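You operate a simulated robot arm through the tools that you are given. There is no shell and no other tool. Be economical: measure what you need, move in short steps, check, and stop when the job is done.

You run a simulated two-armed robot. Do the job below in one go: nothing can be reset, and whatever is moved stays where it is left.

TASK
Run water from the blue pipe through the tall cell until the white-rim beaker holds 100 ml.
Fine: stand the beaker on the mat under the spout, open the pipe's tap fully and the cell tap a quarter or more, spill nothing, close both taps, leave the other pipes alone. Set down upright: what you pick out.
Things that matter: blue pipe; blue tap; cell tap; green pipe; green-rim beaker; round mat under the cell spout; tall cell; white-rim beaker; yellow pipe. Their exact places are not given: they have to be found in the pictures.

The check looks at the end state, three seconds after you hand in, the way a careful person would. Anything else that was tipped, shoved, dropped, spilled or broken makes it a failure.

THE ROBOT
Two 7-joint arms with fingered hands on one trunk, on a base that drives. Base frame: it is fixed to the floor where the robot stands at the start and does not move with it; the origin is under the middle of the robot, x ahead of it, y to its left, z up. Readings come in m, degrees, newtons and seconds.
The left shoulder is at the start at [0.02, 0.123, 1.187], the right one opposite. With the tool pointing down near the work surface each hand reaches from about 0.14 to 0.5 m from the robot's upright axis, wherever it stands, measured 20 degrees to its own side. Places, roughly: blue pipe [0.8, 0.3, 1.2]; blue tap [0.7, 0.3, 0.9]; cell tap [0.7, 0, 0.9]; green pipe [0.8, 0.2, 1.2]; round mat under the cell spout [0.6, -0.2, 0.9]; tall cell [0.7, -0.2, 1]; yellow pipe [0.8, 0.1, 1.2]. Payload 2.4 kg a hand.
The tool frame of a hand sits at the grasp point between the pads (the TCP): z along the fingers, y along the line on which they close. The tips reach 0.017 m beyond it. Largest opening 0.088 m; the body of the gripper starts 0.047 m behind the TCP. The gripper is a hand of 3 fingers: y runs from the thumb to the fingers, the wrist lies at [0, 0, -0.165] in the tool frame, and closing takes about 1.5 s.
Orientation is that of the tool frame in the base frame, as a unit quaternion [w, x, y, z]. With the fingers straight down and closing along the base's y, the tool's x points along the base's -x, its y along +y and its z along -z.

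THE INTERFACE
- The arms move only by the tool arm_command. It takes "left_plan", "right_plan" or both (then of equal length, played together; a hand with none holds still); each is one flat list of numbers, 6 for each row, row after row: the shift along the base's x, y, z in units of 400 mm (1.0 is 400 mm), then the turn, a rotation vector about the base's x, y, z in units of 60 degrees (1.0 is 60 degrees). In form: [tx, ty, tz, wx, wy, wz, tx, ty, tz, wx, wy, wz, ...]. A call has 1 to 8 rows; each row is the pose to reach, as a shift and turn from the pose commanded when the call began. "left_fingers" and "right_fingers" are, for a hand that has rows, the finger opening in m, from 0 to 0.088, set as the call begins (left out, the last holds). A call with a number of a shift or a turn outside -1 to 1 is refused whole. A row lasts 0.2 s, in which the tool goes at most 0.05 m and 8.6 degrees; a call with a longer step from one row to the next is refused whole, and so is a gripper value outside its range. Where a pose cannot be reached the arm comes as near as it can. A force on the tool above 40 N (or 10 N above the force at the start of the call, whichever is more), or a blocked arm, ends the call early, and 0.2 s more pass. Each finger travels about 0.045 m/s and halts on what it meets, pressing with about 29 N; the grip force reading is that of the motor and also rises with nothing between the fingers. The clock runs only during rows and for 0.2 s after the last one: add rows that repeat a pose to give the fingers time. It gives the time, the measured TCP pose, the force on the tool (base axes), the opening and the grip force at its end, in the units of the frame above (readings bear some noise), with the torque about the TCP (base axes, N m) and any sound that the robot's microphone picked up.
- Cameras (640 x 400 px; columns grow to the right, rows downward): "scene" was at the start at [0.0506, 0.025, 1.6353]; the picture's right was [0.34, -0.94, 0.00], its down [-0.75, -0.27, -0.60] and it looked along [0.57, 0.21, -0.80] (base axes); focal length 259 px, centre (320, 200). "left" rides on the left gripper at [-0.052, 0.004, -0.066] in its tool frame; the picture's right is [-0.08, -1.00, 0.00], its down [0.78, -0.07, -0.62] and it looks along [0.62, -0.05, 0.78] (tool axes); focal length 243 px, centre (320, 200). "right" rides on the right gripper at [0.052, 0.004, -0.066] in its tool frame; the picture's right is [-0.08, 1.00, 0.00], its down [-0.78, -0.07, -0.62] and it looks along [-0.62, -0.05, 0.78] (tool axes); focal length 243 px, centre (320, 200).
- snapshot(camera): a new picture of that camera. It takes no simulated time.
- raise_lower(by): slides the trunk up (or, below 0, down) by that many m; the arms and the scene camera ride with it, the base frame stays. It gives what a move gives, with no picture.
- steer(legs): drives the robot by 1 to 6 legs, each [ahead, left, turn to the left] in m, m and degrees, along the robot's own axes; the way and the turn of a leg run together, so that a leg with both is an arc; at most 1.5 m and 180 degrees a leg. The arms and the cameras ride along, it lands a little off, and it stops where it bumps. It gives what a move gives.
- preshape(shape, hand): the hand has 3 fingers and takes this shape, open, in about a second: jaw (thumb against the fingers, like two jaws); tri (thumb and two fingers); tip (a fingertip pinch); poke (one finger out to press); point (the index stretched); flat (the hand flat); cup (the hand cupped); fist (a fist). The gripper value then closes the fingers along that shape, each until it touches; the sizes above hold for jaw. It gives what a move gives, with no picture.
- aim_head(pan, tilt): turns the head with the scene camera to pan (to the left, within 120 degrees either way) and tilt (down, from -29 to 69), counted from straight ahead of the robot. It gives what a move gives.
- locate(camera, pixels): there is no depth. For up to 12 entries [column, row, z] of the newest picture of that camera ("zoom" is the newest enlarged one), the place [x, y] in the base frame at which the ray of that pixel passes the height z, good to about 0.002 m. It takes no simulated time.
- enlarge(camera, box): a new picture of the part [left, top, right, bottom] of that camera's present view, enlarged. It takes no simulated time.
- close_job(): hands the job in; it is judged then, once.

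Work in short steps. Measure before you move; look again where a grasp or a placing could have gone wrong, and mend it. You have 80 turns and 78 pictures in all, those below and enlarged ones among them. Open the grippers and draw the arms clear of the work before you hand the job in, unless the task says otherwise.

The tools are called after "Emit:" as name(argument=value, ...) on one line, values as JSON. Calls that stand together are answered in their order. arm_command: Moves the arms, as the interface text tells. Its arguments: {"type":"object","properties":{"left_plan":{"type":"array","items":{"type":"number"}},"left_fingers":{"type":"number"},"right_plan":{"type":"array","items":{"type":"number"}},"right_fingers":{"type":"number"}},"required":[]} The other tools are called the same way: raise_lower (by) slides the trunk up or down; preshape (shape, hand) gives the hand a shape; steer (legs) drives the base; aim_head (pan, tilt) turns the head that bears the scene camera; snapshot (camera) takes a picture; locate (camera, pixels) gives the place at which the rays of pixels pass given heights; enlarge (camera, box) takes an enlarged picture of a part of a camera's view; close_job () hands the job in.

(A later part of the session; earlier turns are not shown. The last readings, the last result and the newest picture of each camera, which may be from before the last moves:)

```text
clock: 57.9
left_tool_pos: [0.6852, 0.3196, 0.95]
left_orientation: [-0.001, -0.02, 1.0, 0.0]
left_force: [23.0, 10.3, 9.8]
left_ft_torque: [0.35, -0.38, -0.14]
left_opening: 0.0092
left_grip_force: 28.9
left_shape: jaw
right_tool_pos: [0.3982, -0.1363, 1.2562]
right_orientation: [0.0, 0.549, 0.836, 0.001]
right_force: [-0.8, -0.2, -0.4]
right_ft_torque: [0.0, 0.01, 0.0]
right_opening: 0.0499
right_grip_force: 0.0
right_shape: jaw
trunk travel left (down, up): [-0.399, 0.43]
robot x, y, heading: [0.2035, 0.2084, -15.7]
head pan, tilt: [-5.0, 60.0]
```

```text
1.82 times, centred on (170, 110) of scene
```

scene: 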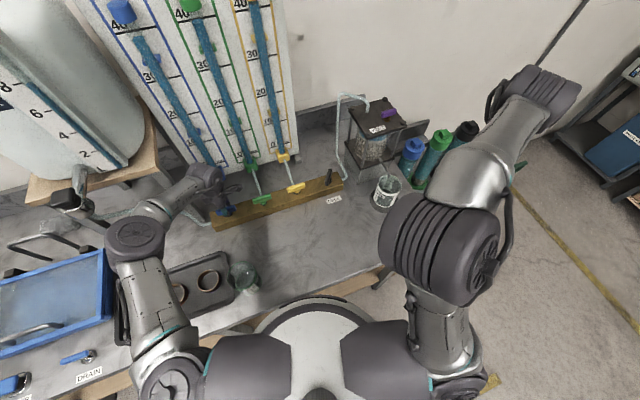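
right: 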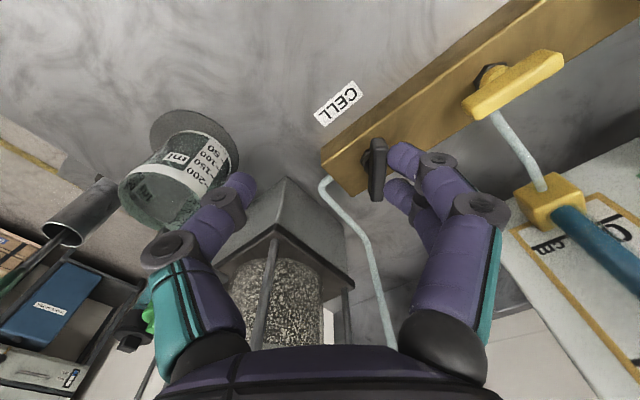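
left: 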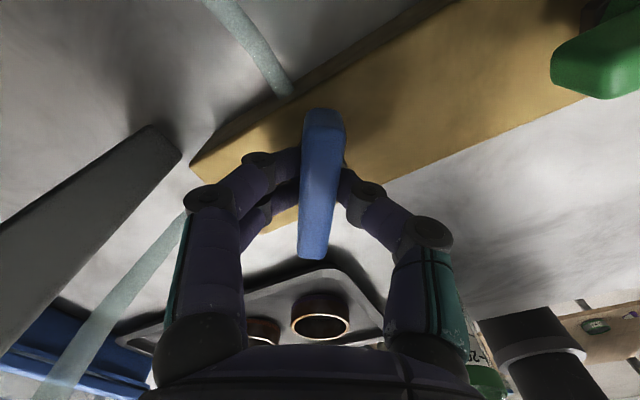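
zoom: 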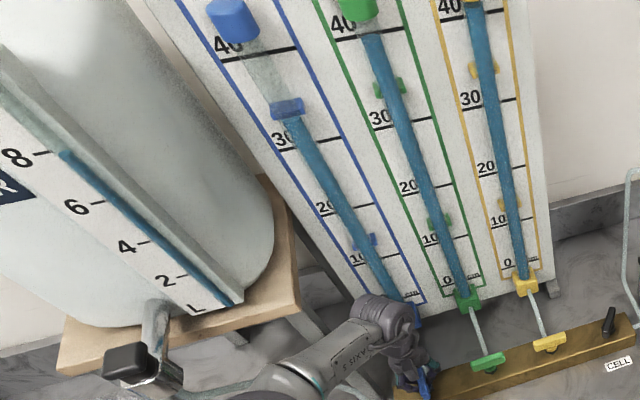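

Level ≈32–33 cm in the pipe, beaker around 35–40 ml; the flow is ~4 ml/s. The hand carries 23 N sideways, so I ease it 2 mm in x and 1 mm in y while water runs.

Emit:
arm_command(left_plan=[0.003, 0.001, 0, 0, 0, 0, 0.005, 0.002, 0, 0, 0, 0, 0.005, 0.002, 0, 0, 0, 0, 0.005, 0.002, 0, 0, 0, 0, 0.005, 0.002, 0, 0, 0, 0, 0.005, 0.002, 0, 0, 0, 0, 0.005, 0.002, 0, 0, 0, 0, 0.005, 0.002, 0, 0, 0, 0])

Emit:
arm_command(left_plan=[0, 0, 0, 0, 0, 0, 0, 0, 0, 0, 0, 0, 0, 0, 0, 0, 0, 0, 0, 0, 0, 0, 0, 0, 0, 0, 0, 0, 0, 0, 0, 0, 0, 0, 0, 0, 0, 0, 0, 0, 0, 0, 0, 0, 0, 0, 0, 0])

Emit:
enlarge(camera="scene", box=[366, 170, 406, 210])

Emit:
enlarge(camera="scene", box=[90, 0, 250, 220])

```text
clock: 59.7
left_tool_pos: [0.6839, 0.3196, 0.9508]
left_orientation: [-0.002, -0.019, 1.0, 0.0]
left_force: [-1.4, 3.5, -6.0]
left_ft_torque: [0.03, 0.04, 0.05]
left_opening: 0.0093
left_grip_force: 28.5
left_shape: jaw
right_tool_pos: [0.3961, -0.1375, 1.2556]
right_orientation: [0.0, 0.549, 0.836, 0.001]
right_force: [1.1, 0.3, -0.1]
right_ft_torque: [0.01, 0.01, 0.01]
right_opening: 0.0496
right_grip_force: 0.1
right_shape: jaw
trunk travel left (down, up): [-0.399, 0.43]
robot x, y, heading: [0.2023, 0.2066, -16.1]
head pan, tilt: [-5.0, 60.0]
```

```text
clock: 61.5
left_tool_pos: [0.6853, 0.3196, 0.9507]
left_orientation: [-0.001, -0.019, 1.0, 0.0]
left_force: [-3.4, 1.5, -12.9]
left_ft_torque: [0.09, 0.07, 0.01]
left_opening: 0.0084
left_grip_force: 28.8
left_shape: jaw
right_tool_pos: [0.3971, -0.1366, 1.2559]
right_orientation: [0.0, 0.549, 0.836, 0.002]
right_force: [0.2, 0.8, 0.1]
right_ft_torque: [0.02, 0.03, 0.0]
right_opening: 0.0503
right_grip_force: 0.1
right_shape: jaw
trunk travel left (down, up): [-0.399, 0.43]
robot x, y, heading: [0.2023, 0.2074, -15.9]
head pan, tilt: [-5.0, 60.0]
```

```text
10.00 times, centred on (386, 190) of scene
```

zoom: 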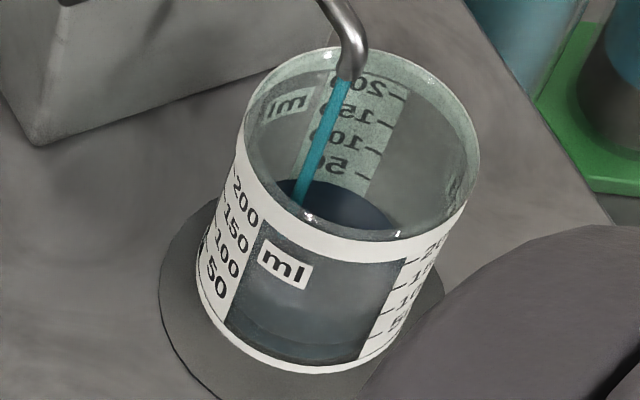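

```text
1.82 times, centred on (170, 110) of scene
```

zoom: 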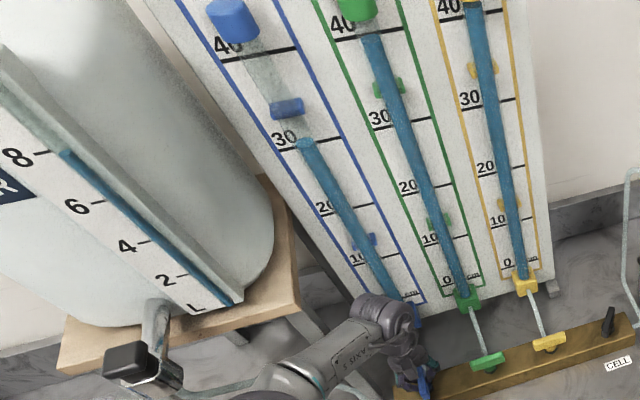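

Pipe near 30 cm, beaker about 40 ml and rising ~3 ml/s. I hold about 5.4 s more, easing the vertical load by 1 mm.

Emit:
arm_command(left_plan=[0, 0, -0.002, 0, 0, 0, 0, 0, -0.003, 0, 0, 0, 0, 0, -0.003, 0, 0, 0, 0, 0, -0.003, 0, 0, 0, 0, 0, -0.003, 0, 0, 0, 0, 0, -0.003, 0, 0, 0, 0, 0, -0.003, 0, 0, 0, 0, 0, -0.003, 0, 0, 0])

Emit:
arm_command(left_plan=[0, 0, 0, 0, 0, 0, 0, 0, 0, 0, 0, 0, 0, 0, 0, 0, 0, 0, 0, 0, 0, 0, 0, 0, 0, 0, 0, 0, 0, 0, 0, 0, 0, 0, 0, 0, 0, 0, 0, 0, 0, 0, 0, 0, 0, 0, 0, 0])

Emit:
arm_command(left_plan=[0, 0, 0, 0, 0, 0, 0, 0, 0, 0, 0, 0, 0, 0, 0, 0, 0, 0, 0, 0, 0, 0, 0, 0, 0, 0, 0, 0, 0, 0, 0, 0, 0, 0, 0, 0, 0, 0, 0, 0, 0, 0, 0, 0, 0, 0, 0, 0])

Emit:
enlarge(camera="scene", box=[366, 170, 406, 210])

Emit:
enlarge(camera="scene", box=[130, 40, 226, 140])

```text
clock: 63.3
left_tool_pos: [0.684, 0.3187, 0.9506]
left_orientation: [0.001, -0.019, 1.0, 0.0]
left_force: [7.8, 3.4, 24.0]
left_ft_torque: [0.27, -0.05, -0.04]
left_opening: 0.0096
left_grip_force: 29.0
left_shape: jaw
right_tool_pos: [0.3955, -0.1375, 1.2572]
right_orientation: [0.001, 0.548, 0.836, 0.002]
right_force: [0.0, -0.3, 1.0]
right_ft_torque: [0.0, 0.0, 0.02]
right_opening: 0.0498
right_grip_force: 0.0
right_shape: jaw
trunk travel left (down, up): [-0.399, 0.43]
robot x, y, heading: [0.2045, 0.205, -16.0]
head pan, tilt: [-5.0, 60.0]
```

```text
clock: 65.1
left_tool_pos: [0.6855, 0.319, 0.9496]
left_orientation: [0.001, -0.019, 1.0, 0.0]
left_force: [13.3, 3.0, 29.1]
left_ft_torque: [0.28, -0.16, -0.06]
left_opening: 0.0107
left_grip_force: 29.0
left_shape: jaw
right_tool_pos: [0.3944, -0.1382, 1.2563]
right_orientation: [0.0, 0.55, 0.835, 0.002]
right_force: [0.1, 0.4, -0.4]
right_ft_torque: [0.01, 0.03, 0.0]
right_opening: 0.0499
right_grip_force: 0.1
right_shape: jaw
trunk travel left (down, up): [-0.399, 0.43]
robot x, y, heading: [0.2047, 0.2058, -15.7]
head pan, tilt: [-5.0, 60.0]
```

```text
clock: 66.9
left_tool_pos: [0.6853, 0.3187, 0.9492]
left_orientation: [0.0, -0.019, 1.0, 0.0]
left_force: [12.4, 2.4, 31.2]
left_ft_torque: [0.23, -0.16, -0.05]
left_opening: 0.0104
left_grip_force: 28.8
left_shape: jaw
right_tool_pos: [0.3964, -0.1383, 1.2557]
right_orientation: [0.0, 0.548, 0.836, 0.001]
right_force: [0.6, 0.5, -0.3]
right_ft_torque: [0.0, 0.0, 0.01]
right_opening: 0.0495
right_grip_force: 0.0
right_shape: jaw
trunk travel left (down, up): [-0.399, 0.43]
robot x, y, heading: [0.2035, 0.2077, -15.7]
head pan, tilt: [-5.0, 60.0]
```

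```text
10.00 times, centred on (386, 190) of scene
```

zoom: 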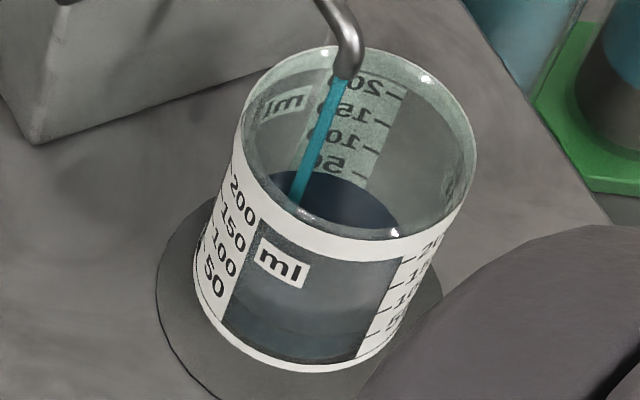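

```text
4.00 times, centred on (178, 90) of scene
```

zoom: 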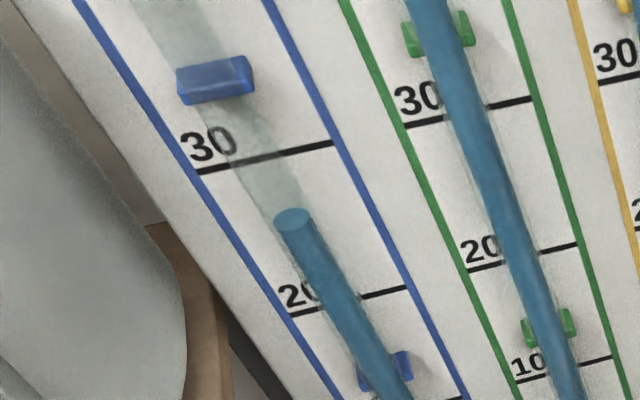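

Pipe ≈25.6 cm, beaker about 48 ml. I ease the load (z +0.8 mm, x +0.8 mm) and hold 5.4 s more.

Emit:
arm_command(left_plan=[0.002, 0, 0.002, 0, 0, 0, 0.002, 0, 0.002, 0, 0, 0, 0.002, 0, 0.002, 0, 0, 0, 0.002, 0, 0.002, 0, 0, 0, 0.002, 0, 0.002, 0, 0, 0, 0.002, 0, 0.002, 0, 0, 0, 0.002, 0, 0.002, 0, 0, 0, 0.002, 0, 0.002, 0, 0, 0])

Emit:
arm_command(left_plan=[0, 0, 0, 0, 0, 0, 0, 0, 0, 0, 0, 0, 0, 0, 0, 0, 0, 0, 0, 0, 0, 0, 0, 0, 0, 0, 0, 0, 0, 0, 0, 0, 0, 0, 0, 0, 0, 0, 0, 0, 0, 0, 0, 0, 0, 0, 0, 0])

Emit:
arm_command(left_plan=[0, 0, 0, 0, 0, 0, 0, 0, 0, 0, 0, 0, 0, 0, 0, 0, 0, 0, 0, 0, 0, 0, 0, 0, 0, 0, 0, 0, 0, 0, 0, 0, 0, 0, 0, 0, 0, 0, 0, 0, 0, 0, 0, 0, 0, 0, 0, 0])

Emit:
enlarge(camera="scene", box=[366, 170, 406, 210])

Emit:
enlarge(camera="scene", box=[140, 60, 236, 160])

```text
clock: 68.7
left_tool_pos: [0.6854, 0.3189, 0.9495]
left_orientation: [0.0, -0.018, 1.0, 0.001]
left_force: [3.0, 1.3, 12.9]
left_ft_torque: [0.24, -0.03, 0.0]
left_opening: 0.01
left_grip_force: 28.7
left_shape: jaw
right_tool_pos: [0.3952, -0.1374, 1.2561]
right_orientation: [0.0, 0.549, 0.836, 0.002]
right_force: [0.2, -0.5, 0.3]
right_ft_torque: [0.01, 0.02, -0.01]
right_opening: 0.0497
right_grip_force: 0.1
right_shape: jaw
trunk travel left (down, up): [-0.399, 0.43]
robot x, y, heading: [0.2046, 0.2095, -16.0]
head pan, tilt: [-5.0, 60.0]
```

```text
clock: 70.5
left_tool_pos: [0.6855, 0.3188, 0.9498]
left_orientation: [0.0, -0.018, 1.0, 0.001]
left_force: [-1.2, 1.2, 6.2]
left_ft_torque: [0.18, 0.04, -0.04]
left_opening: 0.0102
left_grip_force: 28.8
left_shape: jaw
right_tool_pos: [0.3958, -0.1375, 1.2572]
right_orientation: [0.001, 0.549, 0.836, 0.002]
right_force: [0.7, -0.1, 0.0]
right_ft_torque: [0.01, 0.0, -0.03]
right_opening: 0.05
right_grip_force: 0.2
right_shape: jaw
trunk travel left (down, up): [-0.399, 0.43]
robot x, y, heading: [0.2008, 0.2015, -15.9]
head pan, tilt: [-5.0, 60.0]
```

```text
clock: 72.3
left_tool_pos: [0.6847, 0.3192, 0.9492]
left_orientation: [-0.001, -0.018, 1.0, -0.001]
left_force: [-3.5, 0.9, 2.4]
left_ft_torque: [0.16, 0.07, 0.02]
left_opening: 0.01
left_grip_force: 29.0
left_shape: jaw
right_tool_pos: [0.3942, -0.1376, 1.2571]
right_orientation: [0.0, 0.549, 0.836, 0.002]
right_force: [1.5, 0.6, 0.1]
right_ft_torque: [0.02, -0.02, 0.06]
right_opening: 0.0497
right_grip_force: 0.1
right_shape: jaw
trunk travel left (down, up): [-0.399, 0.43]
robot x, y, heading: [0.2025, 0.2045, -15.9]
head pan, tilt: [-5.0, 60.0]
```

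```text
10.00 times, centred on (386, 190) of scene
```

zoom: 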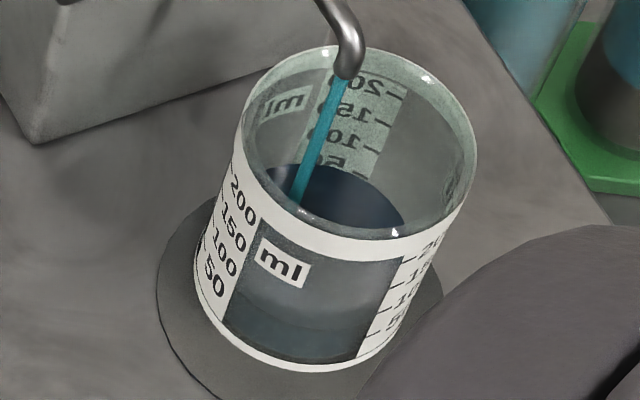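

```text
4.00 times, centred on (188, 110) of scene
```

zoom: 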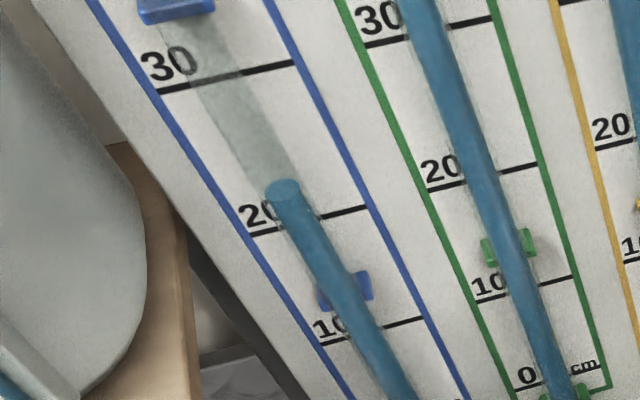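

Pipe ≈22 cm, beaker about 50 ml by its back scale. For a better reading I bring the right camera to look at the beaker sideways, while the left hand holds the tap.

Emit:
arm_command(right_plan=[0, 0, -0.05, 0, 0, 0.1, 0, 0, -0.1, 0, 0, 0.2, 0, 0, -0.15, 0, 0, 0.3, 0, 0, -0.2, 0, 0, 0.4, 0, 0, -0.25, 0, 0, 0.5, 0, 0, -0.3, 0, 0, 0.6, 0, 0, -0.35, 0, 0, 0.7, 0, 0, -0.38, 0, 0, 0.783])

Emit:
arm_command(right_plan=[0.007, 0.008, -0.05, -0.028, -0.078, 0, 0.014, 0.016, -0.1, -0.057, -0.157, 0, 0.021, 0.024, -0.15, -0.085, -0.235, 0, 0.028, 0.032, -0.2, -0.114, -0.313, 0, 0.035, 0.04, -0.25, -0.142, -0.392, 0, 0.042, 0.048, -0.3, -0.171, -0.47, 0, 0.049, 0.056, -0.35, -0.2, -0.549, 0, 0.055, 0.063, -0.385, -0.228, -0.627, 0])

Emit:
snapshot(camera="right")

```text
clock: 74.1
left_tool_pos: [0.6852, 0.319, 0.9486]
left_orientation: [0.0, -0.018, 1.0, 0.0]
left_force: [-4.6, 0.9, 0.9]
left_ft_torque: [0.17, 0.11, 0.0]
left_opening: 0.0098
left_grip_force: 28.8
left_shape: jaw
right_tool_pos: [0.3933, -0.1379, 1.1038]
right_orientation: [0.0, 0.17, 0.986, 0.002]
right_force: [0.4, 1.8, 0.8]
right_ft_torque: [-0.02, -0.03, 0.04]
right_opening: 0.0498
right_grip_force: 0.0
right_shape: jaw
trunk travel left (down, up): [-0.399, 0.43]
robot x, y, heading: [0.2022, 0.2035, -15.9]
head pan, tilt: [-5.0, 60.0]
```

```text
clock: 75.9
left_tool_pos: [0.6855, 0.3189, 0.9494]
left_orientation: [0.0, -0.018, 1.0, 0.0]
left_force: [-5.0, 0.5, 1.2]
left_ft_torque: [0.17, 0.12, 0.02]
left_opening: 0.0098
left_grip_force: 28.7
left_shape: jaw
right_tool_pos: [0.4183, -0.1136, 0.9504]
right_orientation: [0.337, 0.159, 0.926, -0.059]
right_force: [1.1, -1.0, 0.2]
right_ft_torque: [0.01, 0.0, 0.02]
right_opening: 0.0499
right_grip_force: 0.0
right_shape: jaw
trunk travel left (down, up): [-0.399, 0.43]
robot x, y, heading: [0.2005, 0.2049, -15.7]
head pan, tilt: [-5.0, 60.0]
```

```text
11 pictures are left
```

right: 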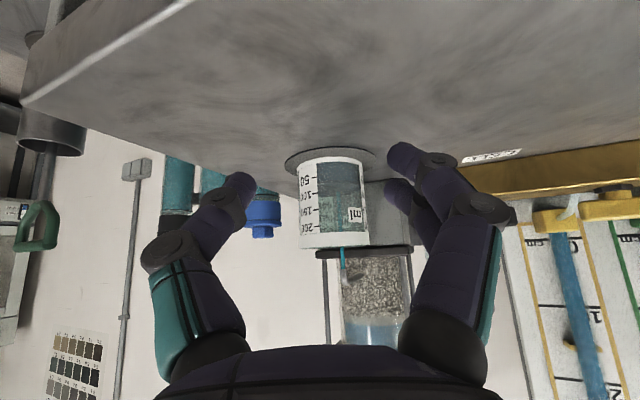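

11 pictures are left, so I use them sparingly. I enlarge the beaker in this side view.

Emit:
enlarge(camera="right", box=[290, 150, 380, 255])

```text
3.81 times, centred on (335, 202) of right
```

zoom: 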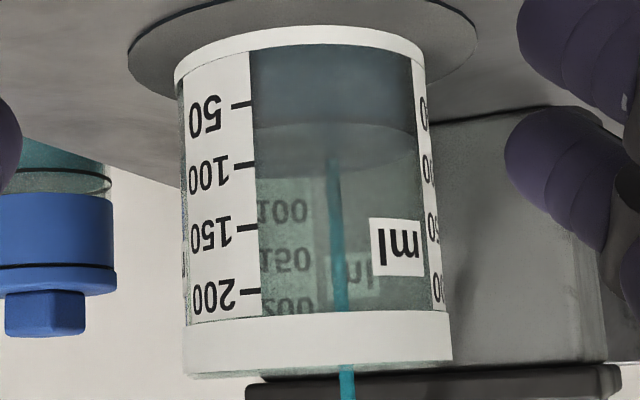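

The side view shows the surface at y≈131 between 50 (104) and 100 (165): about 72 ml. I hold 5.4 s more and read again.

Emit:
arm_command(left_plan=[0, 0, 0, 0, 0, 0, 0, 0, 0, 0, 0, 0, 0, 0, 0, 0, 0, 0, 0, 0, 0, 0, 0, 0, 0, 0, 0, 0, 0, 0, 0, 0, 0, 0, 0, 0, 0, 0, 0, 0, 0, 0, 0, 0, 0, 0, 0, 0])

Emit:
arm_command(left_plan=[0, 0, 0, 0, 0, 0, 0, 0, 0, 0, 0, 0, 0, 0, 0, 0, 0, 0, 0, 0, 0, 0, 0, 0, 0, 0, 0, 0, 0, 0, 0, 0, 0, 0, 0, 0, 0, 0, 0, 0, 0, 0, 0, 0, 0, 0, 0, 0])

Emit:
arm_command(left_plan=[0, 0, 0, 0, 0, 0, 0, 0, 0, 0, 0, 0, 0, 0, 0, 0, 0, 0, 0, 0, 0, 0, 0, 0, 0, 0, 0, 0, 0, 0, 0, 0, 0, 0, 0, 0, 0, 0, 0, 0, 0, 0, 0, 0, 0, 0, 0, 0])

Emit:
enlarge(camera="right", box=[290, 150, 380, 255])

```text
clock: 77.7
left_tool_pos: [0.685, 0.32, 0.95]
left_orientation: [0.0, -0.018, 1.0, 0.0]
left_force: [-4.4, -0.1, 0.9]
left_ft_torque: [0.19, 0.06, 0.01]
left_opening: 0.0102
left_grip_force: 28.9
left_shape: jaw
right_tool_pos: [0.4172, -0.1139, 0.9511]
right_orientation: [0.336, 0.16, 0.926, -0.059]
right_force: [-0.5, -0.5, -0.2]
right_ft_torque: [-0.02, -0.01, -0.03]
right_opening: 0.0498
right_grip_force: 0.2
right_shape: jaw
trunk travel left (down, up): [-0.399, 0.43]
robot x, y, heading: [0.2046, 0.2076, -15.9]
head pan, tilt: [-5.0, 60.0]
```

```text
clock: 79.5
left_tool_pos: [0.6851, 0.3195, 0.9487]
left_orientation: [-0.001, -0.018, 1.0, 0.0]
left_force: [-4.3, 1.2, 0.4]
left_ft_torque: [0.17, 0.11, 0.0]
left_opening: 0.01
left_grip_force: 28.6
left_shape: jaw
right_tool_pos: [0.4173, -0.1147, 0.9492]
right_orientation: [0.337, 0.16, 0.926, -0.06]
right_force: [0.9, -0.1, 0.5]
right_ft_torque: [-0.01, 0.0, 0.01]
right_opening: 0.0499
right_grip_force: 0.0
right_shape: jaw
trunk travel left (down, up): [-0.399, 0.43]
robot x, y, heading: [0.2038, 0.203, -15.8]
head pan, tilt: [-5.0, 60.0]
```

```text
clock: 81.3
left_tool_pos: [0.6867, 0.3193, 0.9499]
left_orientation: [0.0, -0.019, 1.0, -0.001]
left_force: [-4.7, 0.3, 1.0]
left_ft_torque: [0.19, 0.09, 0.03]
left_opening: 0.0099
left_grip_force: 29.1
left_shape: jaw
right_tool_pos: [0.4173, -0.1143, 0.9501]
right_orientation: [0.337, 0.159, 0.926, -0.059]
right_force: [0.2, 0.0, 0.5]
right_ft_torque: [0.01, 0.01, 0.0]
right_opening: 0.0498
right_grip_force: 0.1
right_shape: jaw
trunk travel left (down, up): [-0.399, 0.43]
robot x, y, heading: [0.2054, 0.2058, -16.0]
head pan, tilt: [-5.0, 60.0]
```

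```text
3.81 times, centred on (335, 202) of right
```

zoom: 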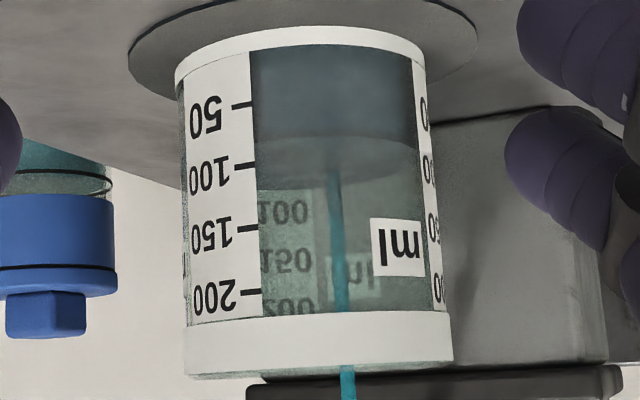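

Surface moved to ≈y 142 at the scale: about 83 ml, rate ≈2.1 ml/s. I hold 3.6 s more and read.

Emit:
arm_command(left_plan=[0, 0, 0, 0, 0, 0, 0, 0, 0, 0, 0, 0, 0, 0, 0, 0, 0, 0, 0, 0, 0, 0, 0, 0, 0, 0, 0, 0, 0, 0, 0, 0, 0, 0, 0, 0, 0, 0, 0, 0, 0, 0, 0, 0, 0, 0, 0, 0])

Emit:
arm_command(left_plan=[0, 0, 0, 0, 0, 0, 0, 0, 0, 0, 0, 0, 0, 0, 0, 0, 0, 0, 0, 0, 0, 0, 0, 0, 0, 0, 0, 0, 0, 0, 0, 0, 0, 0, 0, 0, 0, 0, 0, 0, 0, 0, 0, 0, 0, 0, 0, 0])

Emit:
enlarge(camera="right", box=[300, 155, 372, 200])

```text
clock: 83.1
left_tool_pos: [0.685, 0.3196, 0.9489]
left_orientation: [0.0, -0.019, 1.0, 0.0]
left_force: [-4.7, 0.2, 1.4]
left_ft_torque: [0.18, 0.08, 0.03]
left_opening: 0.0099
left_grip_force: 29.3
left_shape: jaw
right_tool_pos: [0.4185, -0.1134, 0.9502]
right_orientation: [0.338, 0.16, 0.926, -0.059]
right_force: [0.4, 0.0, 0.0]
right_ft_torque: [0.01, 0.02, 0.0]
right_opening: 0.0497
right_grip_force: 0.1
right_shape: jaw
trunk travel left (down, up): [-0.399, 0.43]
robot x, y, heading: [0.2018, 0.2083, -15.9]
head pan, tilt: [-5.0, 60.0]
```

```text
clock: 84.9
left_tool_pos: [0.6847, 0.3194, 0.95]
left_orientation: [0.0, -0.017, 1.0, 0.0]
left_force: [-4.2, 0.0, 1.1]
left_ft_torque: [0.13, 0.08, 0.03]
left_opening: 0.0098
left_grip_force: 28.6
left_shape: jaw
right_tool_pos: [0.4184, -0.114, 0.9511]
right_orientation: [0.337, 0.16, 0.926, -0.059]
right_force: [0.6, -1.0, -0.4]
right_ft_torque: [0.01, -0.03, -0.02]
right_opening: 0.0497
right_grip_force: 0.0
right_shape: jaw
trunk travel left (down, up): [-0.399, 0.43]
robot x, y, heading: [0.2037, 0.2019, -15.9]
head pan, tilt: [-5.0, 60.0]
```

```text
8.89 times, centred on (336, 178) of right
```

zoom: 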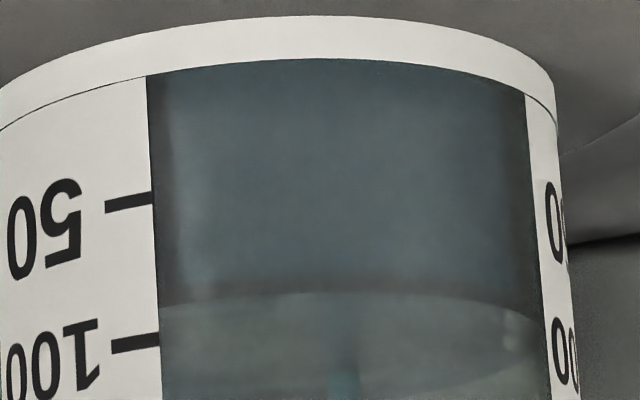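

At the scale edge: 50 at y 198, 100 at y 340, surface ≈303: about 87 ml, ~1.8 ml/s. I hold 3.6 s and read once more.

Emit:
arm_command(left_plan=[0, 0, 0, 0, 0, 0, 0, 0, 0, 0, 0, 0, 0, 0, 0, 0, 0, 0, 0, 0, 0, 0, 0, 0, 0, 0, 0, 0, 0, 0, 0, 0, 0, 0, 0, 0, 0, 0, 0, 0, 0, 0, 0, 0, 0, 0, 0, 0])

Emit:
arm_command(left_plan=[0, 0, 0, 0, 0, 0, 0, 0, 0, 0, 0, 0, 0, 0, 0, 0, 0, 0, 0, 0, 0, 0, 0, 0, 0, 0, 0, 0, 0, 0, 0, 0, 0, 0, 0, 0, 0, 0, 0, 0, 0, 0, 0, 0, 0, 0, 0, 0])

Emit:
enlarge(camera="right", box=[300, 155, 372, 200])

```text
clock: 86.7
left_tool_pos: [0.6849, 0.3191, 0.949]
left_orientation: [0.001, -0.018, 1.0, 0.0]
left_force: [-4.3, 1.1, 0.2]
left_ft_torque: [0.18, 0.08, 0.02]
left_opening: 0.0101
left_grip_force: 29.0
left_shape: jaw
right_tool_pos: [0.4186, -0.1147, 0.9505]
right_orientation: [0.337, 0.159, 0.926, -0.058]
right_force: [0.5, 0.0, 0.3]
right_ft_torque: [0.03, -0.01, -0.01]
right_opening: 0.0498
right_grip_force: 0.1
right_shape: jaw
trunk travel left (down, up): [-0.399, 0.43]
robot x, y, heading: [0.2007, 0.2083, -16.0]
head pan, tilt: [-5.0, 60.0]
```

```text
clock: 88.5
left_tool_pos: [0.6843, 0.3196, 0.9491]
left_orientation: [0.0, -0.018, 1.0, 0.0]
left_force: [-4.0, 1.0, 1.3]
left_ft_torque: [0.15, 0.12, 0.03]
left_opening: 0.0098
left_grip_force: 28.8
left_shape: jaw
right_tool_pos: [0.4174, -0.1143, 0.9504]
right_orientation: [0.337, 0.159, 0.926, -0.058]
right_force: [-0.4, -0.9, -0.5]
right_ft_torque: [0.0, 0.02, 0.0]
right_opening: 0.0496
right_grip_force: 0.1
right_shape: jaw
trunk travel left (down, up): [-0.399, 0.43]
robot x, y, heading: [0.2017, 0.2057, -15.7]
head pan, tilt: [-5.0, 60.0]
```

```text
8.89 times, centred on (336, 178) of right
```

zoom: 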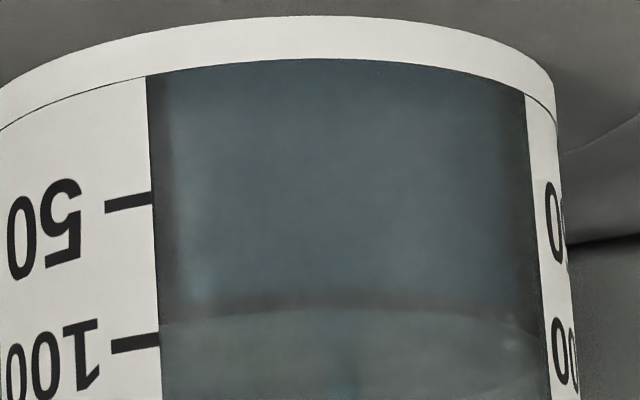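

Surface ≈y 323: about 94 ml, 1.6 ml/s. I hold 1.8 s more, then close the blue tap by -92°.

Emit:
arm_command(left_plan=[0, 0, 0, 0, 0, 0, 0, 0, 0, 0, 0, 0, 0, 0, 0, 0, 0, 0, 0, 0, 0, 0, 0, 0, 0, 0, 0, 0, 0, 0, 0, 0, 0, 0, 0, 0, 0, 0, 0, 0, 0, 0, 0, 0, 0, 0, 0, 0])

Emit:
arm_command(left_plan=[0, 0, 0, 0, 0, -0.125, 0, 0, 0, 0, 0, -0.25, 0, 0, 0, 0, 0, -0.375, 0, 0, 0, 0, 0, -0.5, 0, 0, 0, 0, 0, -0.625, 0, 0, 0, 0, 0, -0.75, 0, 0, 0, 0, 0, -0.875, 0, 0, 0, 0, 0, -1.0])

Emit:
arm_command(left_plan=[0, 0, 0, 0, 0, -0.13, 0, 0, 0, 0, 0, -0.26, 0, 0, 0, 0, 0, -0.39, 0, 0, 0, 0, 0, -0.533])

Emit:
enlarge(camera="right", box=[300, 155, 372, 200])

```text
clock: 90.3
left_tool_pos: [0.6861, 0.3192, 0.9495]
left_orientation: [0.0, -0.018, 1.0, 0.0]
left_force: [-4.5, 0.4, 1.5]
left_ft_torque: [0.18, 0.11, -0.01]
left_opening: 0.01
left_grip_force: 28.8
left_shape: jaw
right_tool_pos: [0.4187, -0.114, 0.9506]
right_orientation: [0.337, 0.16, 0.926, -0.059]
right_force: [-0.3, -0.1, 0.4]
right_ft_torque: [0.0, 0.01, 0.03]
right_opening: 0.05
right_grip_force: 0.0
right_shape: jaw
trunk travel left (down, up): [-0.399, 0.43]
robot x, y, heading: [0.2016, 0.2064, -15.9]
head pan, tilt: [-5.0, 60.0]
```

```text
clock: 92.1
left_tool_pos: [0.6843, 0.3192, 0.95]
left_orientation: [0.001, 0.485, 0.875, 0.001]
left_force: [-9.4, -4.6, -1.2]
left_ft_torque: [-0.05, 0.2, 0.09]
left_opening: 0.0083
left_grip_force: 28.7
left_shape: jaw
right_tool_pos: [0.4181, -0.1148, 0.9494]
right_orientation: [0.337, 0.159, 0.926, -0.058]
right_force: [-0.5, 0.2, 0.1]
right_ft_torque: [0.01, 0.01, 0.02]
right_opening: 0.0497
right_grip_force: 0.0
right_shape: jaw
trunk travel left (down, up): [-0.399, 0.43]
robot x, y, heading: [0.204, 0.2053, -16.0]
head pan, tilt: [-5.0, 60.0]
```

```text
clock: 93.1
left_tool_pos: [0.686, 0.3179, 0.9512]
left_orientation: [-0.001, 0.707, 0.707, 0.001]
left_force: [-12.5, -5.5, -3.9]
left_ft_torque: [-0.06, 0.19, 0.07]
left_opening: 0.0083
left_grip_force: 29.5
left_shape: jaw
right_tool_pos: [0.4172, -0.114, 0.9496]
right_orientation: [0.337, 0.16, 0.926, -0.058]
right_force: [-0.4, 0.4, 0.2]
right_ft_torque: [-0.02, 0.01, 0.01]
right_opening: 0.0497
right_grip_force: 0.2
right_shape: jaw
trunk travel left (down, up): [-0.399, 0.43]
robot x, y, heading: [0.2046, 0.2053, -16.0]
head pan, tilt: [-5.0, 60.0]
```

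```text
8.89 times, centred on (336, 178) of right
```

zoom: 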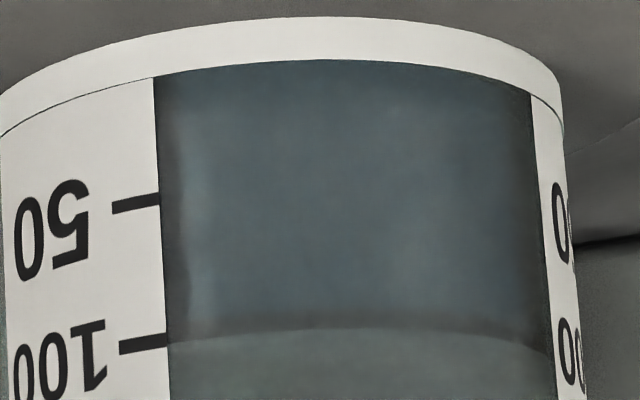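

The surface now meets the 100 tick (341): about 100 ml. I press the blue tap 3° further to the closed stop, then release and look at it.

Emit:
arm_command(left_plan=[0, 0, 0, 0, 0, -0.025, 0, 0, 0, 0, 0, -0.05, 0, 0, 0, 0, 0, -0.05])

Emit:
arm_command(left_plan=[0, 0, 0, 0, 0, 0, 0, 0, 0, 0, 0, 0, 0, 0, 0, 0, 0, 0, 0, 0, 0, 0, 0, 0, 0, 0, 0, 0, 0, 0, 0, 0, 0.08, 0, 0, 0, 0, 0, 0.16, 0, 0, 0], left_fingers=0.05)

Emit:
snapshot(camera="left")

```text
clock: 93.9
left_tool_pos: [0.6843, 0.318, 0.9509]
left_orientation: [0.001, 0.724, 0.69, 0.002]
left_force: [-12.3, -7.1, -2.9]
left_ft_torque: [-0.06, 0.23, 0.11]
left_opening: 0.0084
left_grip_force: 29.0
left_shape: jaw
right_tool_pos: [0.4167, -0.116, 0.9494]
right_orientation: [0.337, 0.16, 0.926, -0.058]
right_force: [-1.6, -0.5, 0.2]
right_ft_torque: [-0.04, 0.02, -0.02]
right_opening: 0.0495
right_grip_force: 0.1
right_shape: jaw
trunk travel left (down, up): [-0.399, 0.43]
robot x, y, heading: [0.2067, 0.2032, -16.2]
head pan, tilt: [-5.0, 60.0]
```

```text
clock: 95.5
left_tool_pos: [0.6854, 0.3189, 1.0152]
left_orientation: [0.0, 0.724, 0.689, 0.0]
left_force: [-0.7, -0.1, -0.7]
left_ft_torque: [0.03, -0.02, -0.02]
left_opening: 0.0495
left_grip_force: 0.0
left_shape: jaw
right_tool_pos: [0.4179, -0.1144, 0.9514]
right_orientation: [0.337, 0.16, 0.926, -0.059]
right_force: [-0.3, -0.6, 0.0]
right_ft_torque: [0.02, 0.04, -0.01]
right_opening: 0.0498
right_grip_force: 0.0
right_shape: jaw
trunk travel left (down, up): [-0.399, 0.43]
robot x, y, heading: [0.2016, 0.2059, -16.0]
head pan, tilt: [-5.0, 60.0]
```

```text
5 pictures are left
```

left: 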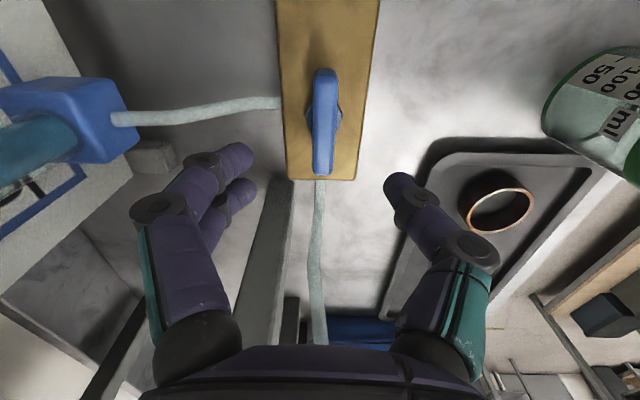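

The blue lever lies along the bar again: closed. Now I withdraw both hands upward (right one straightened) before repositioning for the cell tap.

Emit:
arm_command(right_plan=[-0.01, -0.008, 0.05, 0.028, 0.078, 0, -0.02, -0.016, 0.1, 0.057, 0.157, 0, -0.03, -0.024, 0.15, 0.085, 0.235, 0, -0.04, -0.032, 0.2, 0.114, 0.313, 0, -0.045, -0.04, 0.25, 0.142, 0.392, 0, -0.05, -0.048, 0.3, 0.171, 0.47, 0, -0.055, -0.056, 0.35, 0.2, 0.549, 0, -0.055, -0.063, 0.42, 0.228, 0.627, 0], left_plan=[0, 0, 0.08, 0, 0, 0, 0, 0, 0.16, 0, 0, 0, -0.04, 0, 0.24, 0, 0, 0.06, -0.08, 0.02, 0.32, 0, 0, 0.16, -0.14, 0.05, 0.4, 0, 0, 0.28, -0.2, 0.08, 0.46, 0, 0, 0.4, -0.27, 0.11, 0.49, 0, 0, 0.52, -0.34, 0.15, 0.49, 0, 0, 0.64])

Emit:
arm_command(left_plan=[-0.05, 0.03, 0, 0, 0, 0.12, -0.1, 0.06, 0, 0, 0, 0.24, -0.1, 0.06, 0, 0, 0, 0.36, -0.1, 0.06, 0, 0, 0, 0.48, -0.1, 0.06, 0, 0, 0, 0.6])

Emit:
steer(legs=[[-0.03, 0, 0], [0, 0, 32], [0.03, 0, 0]])

```text
clock: 97.3
left_tool_pos: [0.5485, 0.3796, 1.2109]
left_orientation: [0.0, 0.457, 0.89, 0.001]
left_force: [0.9, -0.4, 0.0]
left_ft_torque: [0.0, -0.01, 0.02]
left_opening: 0.0496
left_grip_force: 0.1
left_shape: jaw
right_tool_pos: [0.3959, -0.1375, 1.1196]
right_orientation: [-0.002, 0.172, 0.985, 0.001]
right_force: [-0.1, 0.3, 0.5]
right_ft_torque: [0.0, 0.0, 0.01]
right_opening: 0.0496
right_grip_force: 0.0
right_shape: jaw
trunk travel left (down, up): [-0.399, 0.43]
robot x, y, heading: [0.2072, 0.2042, -15.7]
head pan, tilt: [-5.0, 60.0]
```

```text
clock: 98.5
left_tool_pos: [0.5092, 0.4037, 1.2109]
left_orientation: [0.0, 0.159, 0.987, 0.002]
left_force: [-0.7, -0.2, -0.4]
left_ft_torque: [-0.01, -0.01, 0.02]
left_opening: 0.0494
left_grip_force: 0.2
left_shape: jaw
right_tool_pos: [0.3968, -0.139, 1.1188]
right_orientation: [-0.001, 0.171, 0.985, 0.002]
right_force: [0.4, -0.1, 0.0]
right_ft_torque: [0.02, 0.01, 0.01]
right_opening: 0.05
right_grip_force: 0.1
right_shape: jaw
trunk travel left (down, up): [-0.399, 0.43]
robot x, y, heading: [0.2089, 0.2037, -15.9]
head pan, tilt: [-5.0, 60.0]
```

```text
clock: 101.3
left_tool_pos: [0.3611, 0.5535, 1.2086]
left_orientation: [-0.002, -0.117, 0.993, 0.0]
left_force: [0.3, -0.2, 0.5]
left_ft_torque: [-0.01, -0.01, 0.01]
left_opening: 0.0497
left_grip_force: 0.0
left_shape: jaw
right_tool_pos: [0.5513, 0.0325, 1.12]
right_orientation: [-0.001, -0.106, 0.994, 0.002]
right_force: [-0.4, 0.0, 0.2]
right_ft_torque: [0.0, 0.04, -0.01]
right_opening: 0.0495
right_grip_force: 0.0
right_shape: jaw
trunk travel left (down, up): [-0.399, 0.43]
robot x, y, heading: [0.2069, 0.2232, 16.5]
head pan, tilt: [-5.0, 60.0]
```

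I shift the base 0.108 m to the right (world y) to the earlier cell-tap stance.

Emit:
steer(legs=[[-0.0307, -0.1035, 0]])

```text
clock: 102.5
left_tool_pos: [0.3584, 0.4425, 1.2102]
left_orientation: [0.0, -0.118, 0.993, 0.001]
left_force: [0.3, 0.5, -0.7]
left_ft_torque: [0.01, -0.03, -0.01]
left_opening: 0.0498
left_grip_force: 0.0
left_shape: jaw
right_tool_pos: [0.5489, -0.078, 1.1187]
right_orientation: [0.0, -0.107, 0.994, 0.003]
right_force: [0.4, 0.6, 0.0]
right_ft_torque: [0.01, 0.01, 0.0]
right_opening: 0.0494
right_grip_force: 0.0
right_shape: jaw
trunk travel left (down, up): [-0.399, 0.43]
robot x, y, heading: [0.2023, 0.1164, 16.1]
head pan, tilt: [-5.0, 60.0]
```

I bring the right hand over the cell lever with yaw -35°, matching the lever's angle.

Emit:
arm_command(right_plan=[0.03, 0.04, 0, 0, 0, -0.1, 0.06, 0.08, 0, 0, 0, -0.2, 0.1, 0.12, -0.01, 0, 0, -0.3, 0.15, 0.15, -0.04, 0, 0, -0.4, 0.2, 0.174, -0.07, 0, 0, -0.5, 0.25, 0.174, -0.1, 0, 0, -0.6, 0.3, 0.174, -0.14, 0, 0, -0.7, 0.339, 0.174, -0.172, 0, 0, -0.79], right_fingers=0.05)

Emit:
snapshot(camera="right")

```text
clock: 104.3
left_tool_pos: [0.3586, 0.4429, 1.2095]
left_orientation: [-0.001, -0.117, 0.993, 0.0]
left_force: [0.5, 0.0, 0.8]
left_ft_torque: [0.04, -0.01, -0.01]
left_opening: 0.0497
left_grip_force: 0.1
left_shape: jaw
right_tool_pos: [0.6841, -0.0081, 1.0519]
right_orientation: [0.0, 0.301, 0.954, 0.003]
right_force: [0.1, -0.2, -0.3]
right_ft_torque: [0.02, 0.01, 0.02]
right_opening: 0.0495
right_grip_force: 0.1
right_shape: jaw
trunk travel left (down, up): [-0.399, 0.43]
robot x, y, heading: [0.2005, 0.1158, 15.9]
head pan, tilt: [-5.0, 60.0]
```

```text
4 pictures are left
```

right: 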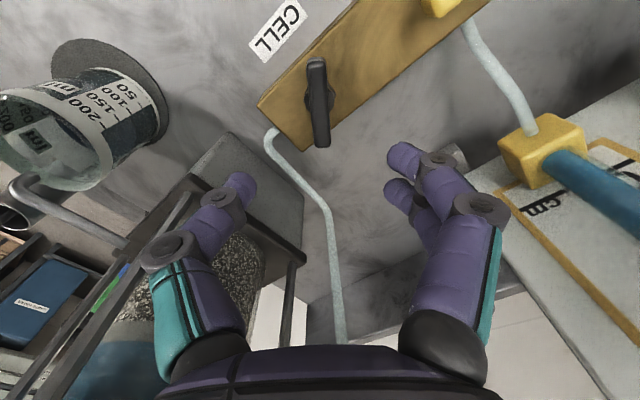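

Aligned over the lever and no stream at the spout. I descend to 0.950 and grip.

Emit:
arm_command(right_plan=[0.001, 0, -0.1, 0, 0, 0, 0.001, 0, -0.18, 0, 0, 0, 0.001, 0, -0.2545, 0, 0, 0])

Emit:
arm_command(right_plan=[0, 0, 0, 0, 0, 0, 0, 0, 0, 0, 0, 0, 0, 0, 0, 0, 0, 0, 0, 0, 0, 0, 0, 0, 0, 0, 0, 0, 0, 0, 0, 0, 0, 0, 0, 0], right_fingers=0.0)

```text
clock: 105.1
left_tool_pos: [0.358, 0.443, 1.2107]
left_orientation: [0.0, -0.119, 0.993, -0.001]
left_force: [-0.7, -1.1, -1.0]
left_ft_torque: [0.0, 0.01, -0.03]
left_opening: 0.0498
left_grip_force: 0.1
left_shape: jaw
right_tool_pos: [0.6872, -0.0071, 0.9508]
right_orientation: [-0.001, 0.3, 0.954, 0.001]
right_force: [-0.1, -0.2, 0.0]
right_ft_torque: [-0.01, 0.0, 0.03]
right_opening: 0.0496
right_grip_force: 0.1
right_shape: jaw
trunk travel left (down, up): [-0.399, 0.43]
robot x, y, heading: [0.2023, 0.1124, 16.2]
head pan, tilt: [-5.0, 60.0]
```

```text
clock: 106.5
left_tool_pos: [0.3588, 0.4428, 1.2099]
left_orientation: [-0.001, -0.119, 0.993, 0.001]
left_force: [-0.6, -0.5, -0.1]
left_ft_torque: [-0.01, -0.02, 0.02]
left_opening: 0.0497
left_grip_force: 0.0
left_shape: jaw
right_tool_pos: [0.6866, -0.0081, 0.951]
right_orientation: [0.0, 0.3, 0.954, 0.002]
right_force: [0.7, 0.3, -2.4]
right_ft_torque: [0.01, -0.04, -0.02]
right_opening: 0.0073
right_grip_force: 28.9
right_shape: jaw
trunk travel left (down, up): [-0.399, 0.43]
robot x, y, heading: [0.2055, 0.1155, 16.1]
head pan, tilt: [-5.0, 60.0]
```

Gripped. I turn the cell tap back clockwise by 56° plus a 2° push to the stop.

Emit:
arm_command(right_plan=[0, 0, 0, 0, 0, -0.12, 0, 0, 0, 0, 0, -0.24, 0, 0, 0, 0, 0, -0.36, 0, 0, 0, 0, 0, -0.48, 0, 0, 0, 0, 0, -0.6, 0, 0, 0, 0, 0, -0.72, 0, 0, 0, 0, 0, -0.84, 0, 0, 0, 0, 0, -0.95])

Emit:
arm_command(right_plan=[0, 0, 0, 0, 0, -0.02, 0, 0, 0, 0, 0, -0.02])

```text
clock: 108.3
left_tool_pos: [0.3589, 0.4423, 1.2095]
left_orientation: [0.0, -0.118, 0.993, 0.001]
left_force: [0.2, 0.4, 0.6]
left_ft_torque: [0.04, -0.02, 0.0]
left_opening: 0.0499
left_grip_force: 0.1
left_shape: jaw
right_tool_pos: [0.685, -0.0077, 0.9505]
right_orientation: [0.003, 0.72, 0.693, 0.002]
right_force: [13.9, -8.8, 30.9]
right_ft_torque: [-0.12, -0.45, 0.09]
right_opening: 0.0103
right_grip_force: 28.8
right_shape: jaw
trunk travel left (down, up): [-0.399, 0.43]
robot x, y, heading: [0.2071, 0.1136, 16.2]
head pan, tilt: [-5.0, 60.0]
```

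```text
clock: 108.9
left_tool_pos: [0.3579, 0.4422, 1.2094]
left_orientation: [-0.001, -0.118, 0.993, 0.001]
left_force: [0.6, -0.1, -0.5]
left_ft_torque: [0.02, -0.03, -0.04]
left_opening: 0.0496
left_grip_force: 0.0
left_shape: jaw
right_tool_pos: [0.6847, -0.0072, 0.9496]
right_orientation: [0.002, 0.726, 0.687, 0.003]
right_force: [13.1, -9.9, 33.2]
right_ft_torque: [-0.17, -0.44, 0.13]
right_opening: 0.0106
right_grip_force: 29.3
right_shape: jaw
trunk travel left (down, up): [-0.399, 0.43]
robot x, y, heading: [0.2068, 0.1141, 15.9]
head pan, tilt: [-5.0, 60.0]
```

Hand yaw is past -92°, so the lever is at its stop. I release, rise and look.

Emit:
arm_command(right_plan=[0, 0, 0, 0, 0, 0, 0, 0, 0, 0, 0, 0, 0, 0, 0, 0, 0, 0, 0, 0, 0, 0, 0, 0, 0, 0, 0, 0, 0, 0, 0, 0, 0.08, 0, 0, 0, 0, 0, 0.16, 0, 0, 0], right_fingers=0.05)

Emit:
snapshot(camera="right")

```text
clock: 110.5
left_tool_pos: [0.3576, 0.444, 1.2109]
left_orientation: [-0.001, -0.119, 0.993, 0.001]
left_force: [0.0, 0.4, -0.2]
left_ft_torque: [0.03, 0.0, 0.04]
left_opening: 0.0499
left_grip_force: 0.1
left_shape: jaw
right_tool_pos: [0.6835, -0.0066, 1.0133]
right_orientation: [0.001, 0.727, 0.686, 0.002]
right_force: [0.5, -0.1, -0.4]
right_ft_torque: [0.0, -0.01, -0.05]
right_opening: 0.0497
right_grip_force: 0.1
right_shape: jaw
trunk travel left (down, up): [-0.399, 0.43]
robot x, y, heading: [0.2017, 0.1118, 15.9]
head pan, tilt: [-5.0, 60.0]
```

```text
3 pictures are left
```

right: 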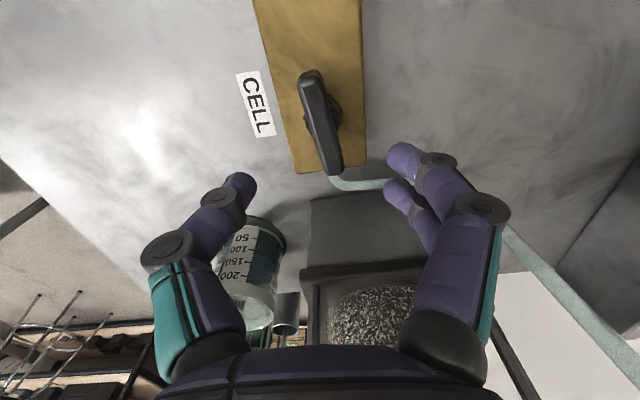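

The lever looks a few degrees short of parallel with the bar (slope ~12° vs ~8.6° expected). I regrip and push it a bit further clockwise.

Emit:
arm_command(right_plan=[0.002, -0.003, -0.08, 0, 0, 0, 0.002, -0.003, -0.155, 0, 0, 0])

Emit:
arm_command(right_plan=[0, 0, 0, 0, 0, 0, 0, 0, 0, 0, 0, 0, 0, 0, 0, 0, 0, 0, 0, 0, 0, 0, 0, 0, 0, 0, 0, 0, 0, 0, 0, 0, 0, 0, 0, 0], right_fingers=0.0)

Emit:
arm_command(right_plan=[0, 0, 0, 0, 0, -0.05, 0, 0, 0, 0, 0, -0.1, 0, 0, 0, 0, 0, -0.14, 0, 0, 0, 0, 0, -0.14])

Emit:
arm_command(right_plan=[0, 0, 0, 0, 0, 0, 0, 0, 0, 0, 0, 0, 0, 0, 0, 0, 0, 0, 0, 0, 0, 0, 0, 0, 0, 0, 0, 0, 0, 0, 0, 0, 0.08, 0, 0, 0, 0, 0, 0.16, 0, 0, 0], right_fingers=0.05)

Emit:
enlarge(camera="right", box=[220, 0, 480, 200])

```text
clock: 111.1
left_tool_pos: [0.3576, 0.4428, 1.2102]
left_orientation: [-0.001, -0.118, 0.993, 0.0]
left_force: [-0.1, 0.4, 0.1]
left_ft_torque: [0.02, -0.03, -0.01]
left_opening: 0.0496
left_grip_force: 0.1
left_shape: jaw
right_tool_pos: [0.686, -0.0082, 0.9518]
right_orientation: [0.001, 0.727, 0.687, 0.002]
right_force: [0.6, -1.0, 0.3]
right_ft_torque: [0.02, 0.0, 0.01]
right_opening: 0.0495
right_grip_force: 0.1
right_shape: jaw
trunk travel left (down, up): [-0.399, 0.43]
robot x, y, heading: [0.2026, 0.1127, 15.9]
head pan, tilt: [-5.0, 60.0]
```

```text
clock: 112.5
left_tool_pos: [0.3594, 0.4432, 1.2103]
left_orientation: [0.0, -0.118, 0.993, -0.001]
left_force: [0.1, -0.2, 0.1]
left_ft_torque: [0.02, -0.02, 0.01]
left_opening: 0.0497
left_grip_force: 0.0
left_shape: jaw
right_tool_pos: [0.6869, -0.0092, 0.9514]
right_orientation: [0.001, 0.727, 0.687, 0.002]
right_force: [-0.3, -0.3, -2.9]
right_ft_torque: [0.02, 0.01, 0.02]
right_opening: 0.0078
right_grip_force: 28.2
right_shape: jaw
trunk travel left (down, up): [-0.399, 0.43]
robot x, y, heading: [0.2049, 0.1122, 16.1]
head pan, tilt: [-5.0, 60.0]
```

```text
clock: 113.5
left_tool_pos: [0.3578, 0.4436, 1.21]
left_orientation: [-0.001, -0.118, 0.993, 0.0]
left_force: [1.3, 0.5, 0.7]
left_ft_torque: [0.01, 0.0, 0.0]
left_opening: 0.0497
left_grip_force: 0.1
left_shape: jaw
right_tool_pos: [0.6864, -0.0091, 0.9512]
right_orientation: [0.002, 0.775, 0.632, 0.001]
right_force: [2.1, -3.3, 2.5]
right_ft_torque: [-0.06, -0.05, 0.14]
right_opening: 0.0077
right_grip_force: 28.9
right_shape: jaw
trunk travel left (down, up): [-0.399, 0.43]
robot x, y, heading: [0.2075, 0.1148, 16.0]
head pan, tilt: [-5.0, 60.0]
```

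```text
clock: 115.1
left_tool_pos: [0.3576, 0.4438, 1.2095]
left_orientation: [0.0, -0.119, 0.993, 0.0]
left_force: [1.3, -0.4, 0.5]
left_ft_torque: [-0.02, 0.05, 0.0]
left_opening: 0.0499
left_grip_force: 0.0
left_shape: jaw
right_tool_pos: [0.6852, -0.0068, 1.0139]
right_orientation: [0.001, 0.775, 0.632, 0.001]
right_force: [0.7, -0.1, -0.1]
right_ft_torque: [0.0, 0.0, 0.03]
right_opening: 0.0498
right_grip_force: 0.0
right_shape: jaw
trunk travel left (down, up): [-0.399, 0.43]
robot x, y, heading: [0.2023, 0.1137, 16.0]
head pan, tilt: [-5.0, 60.0]
```

```text
2.00 times, centred on (350, 100) of right
```

zoom: 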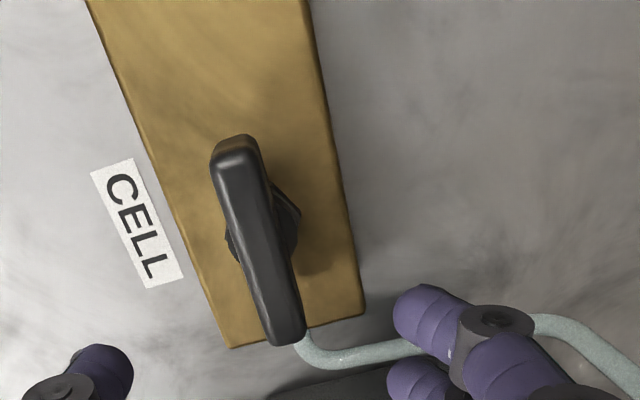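

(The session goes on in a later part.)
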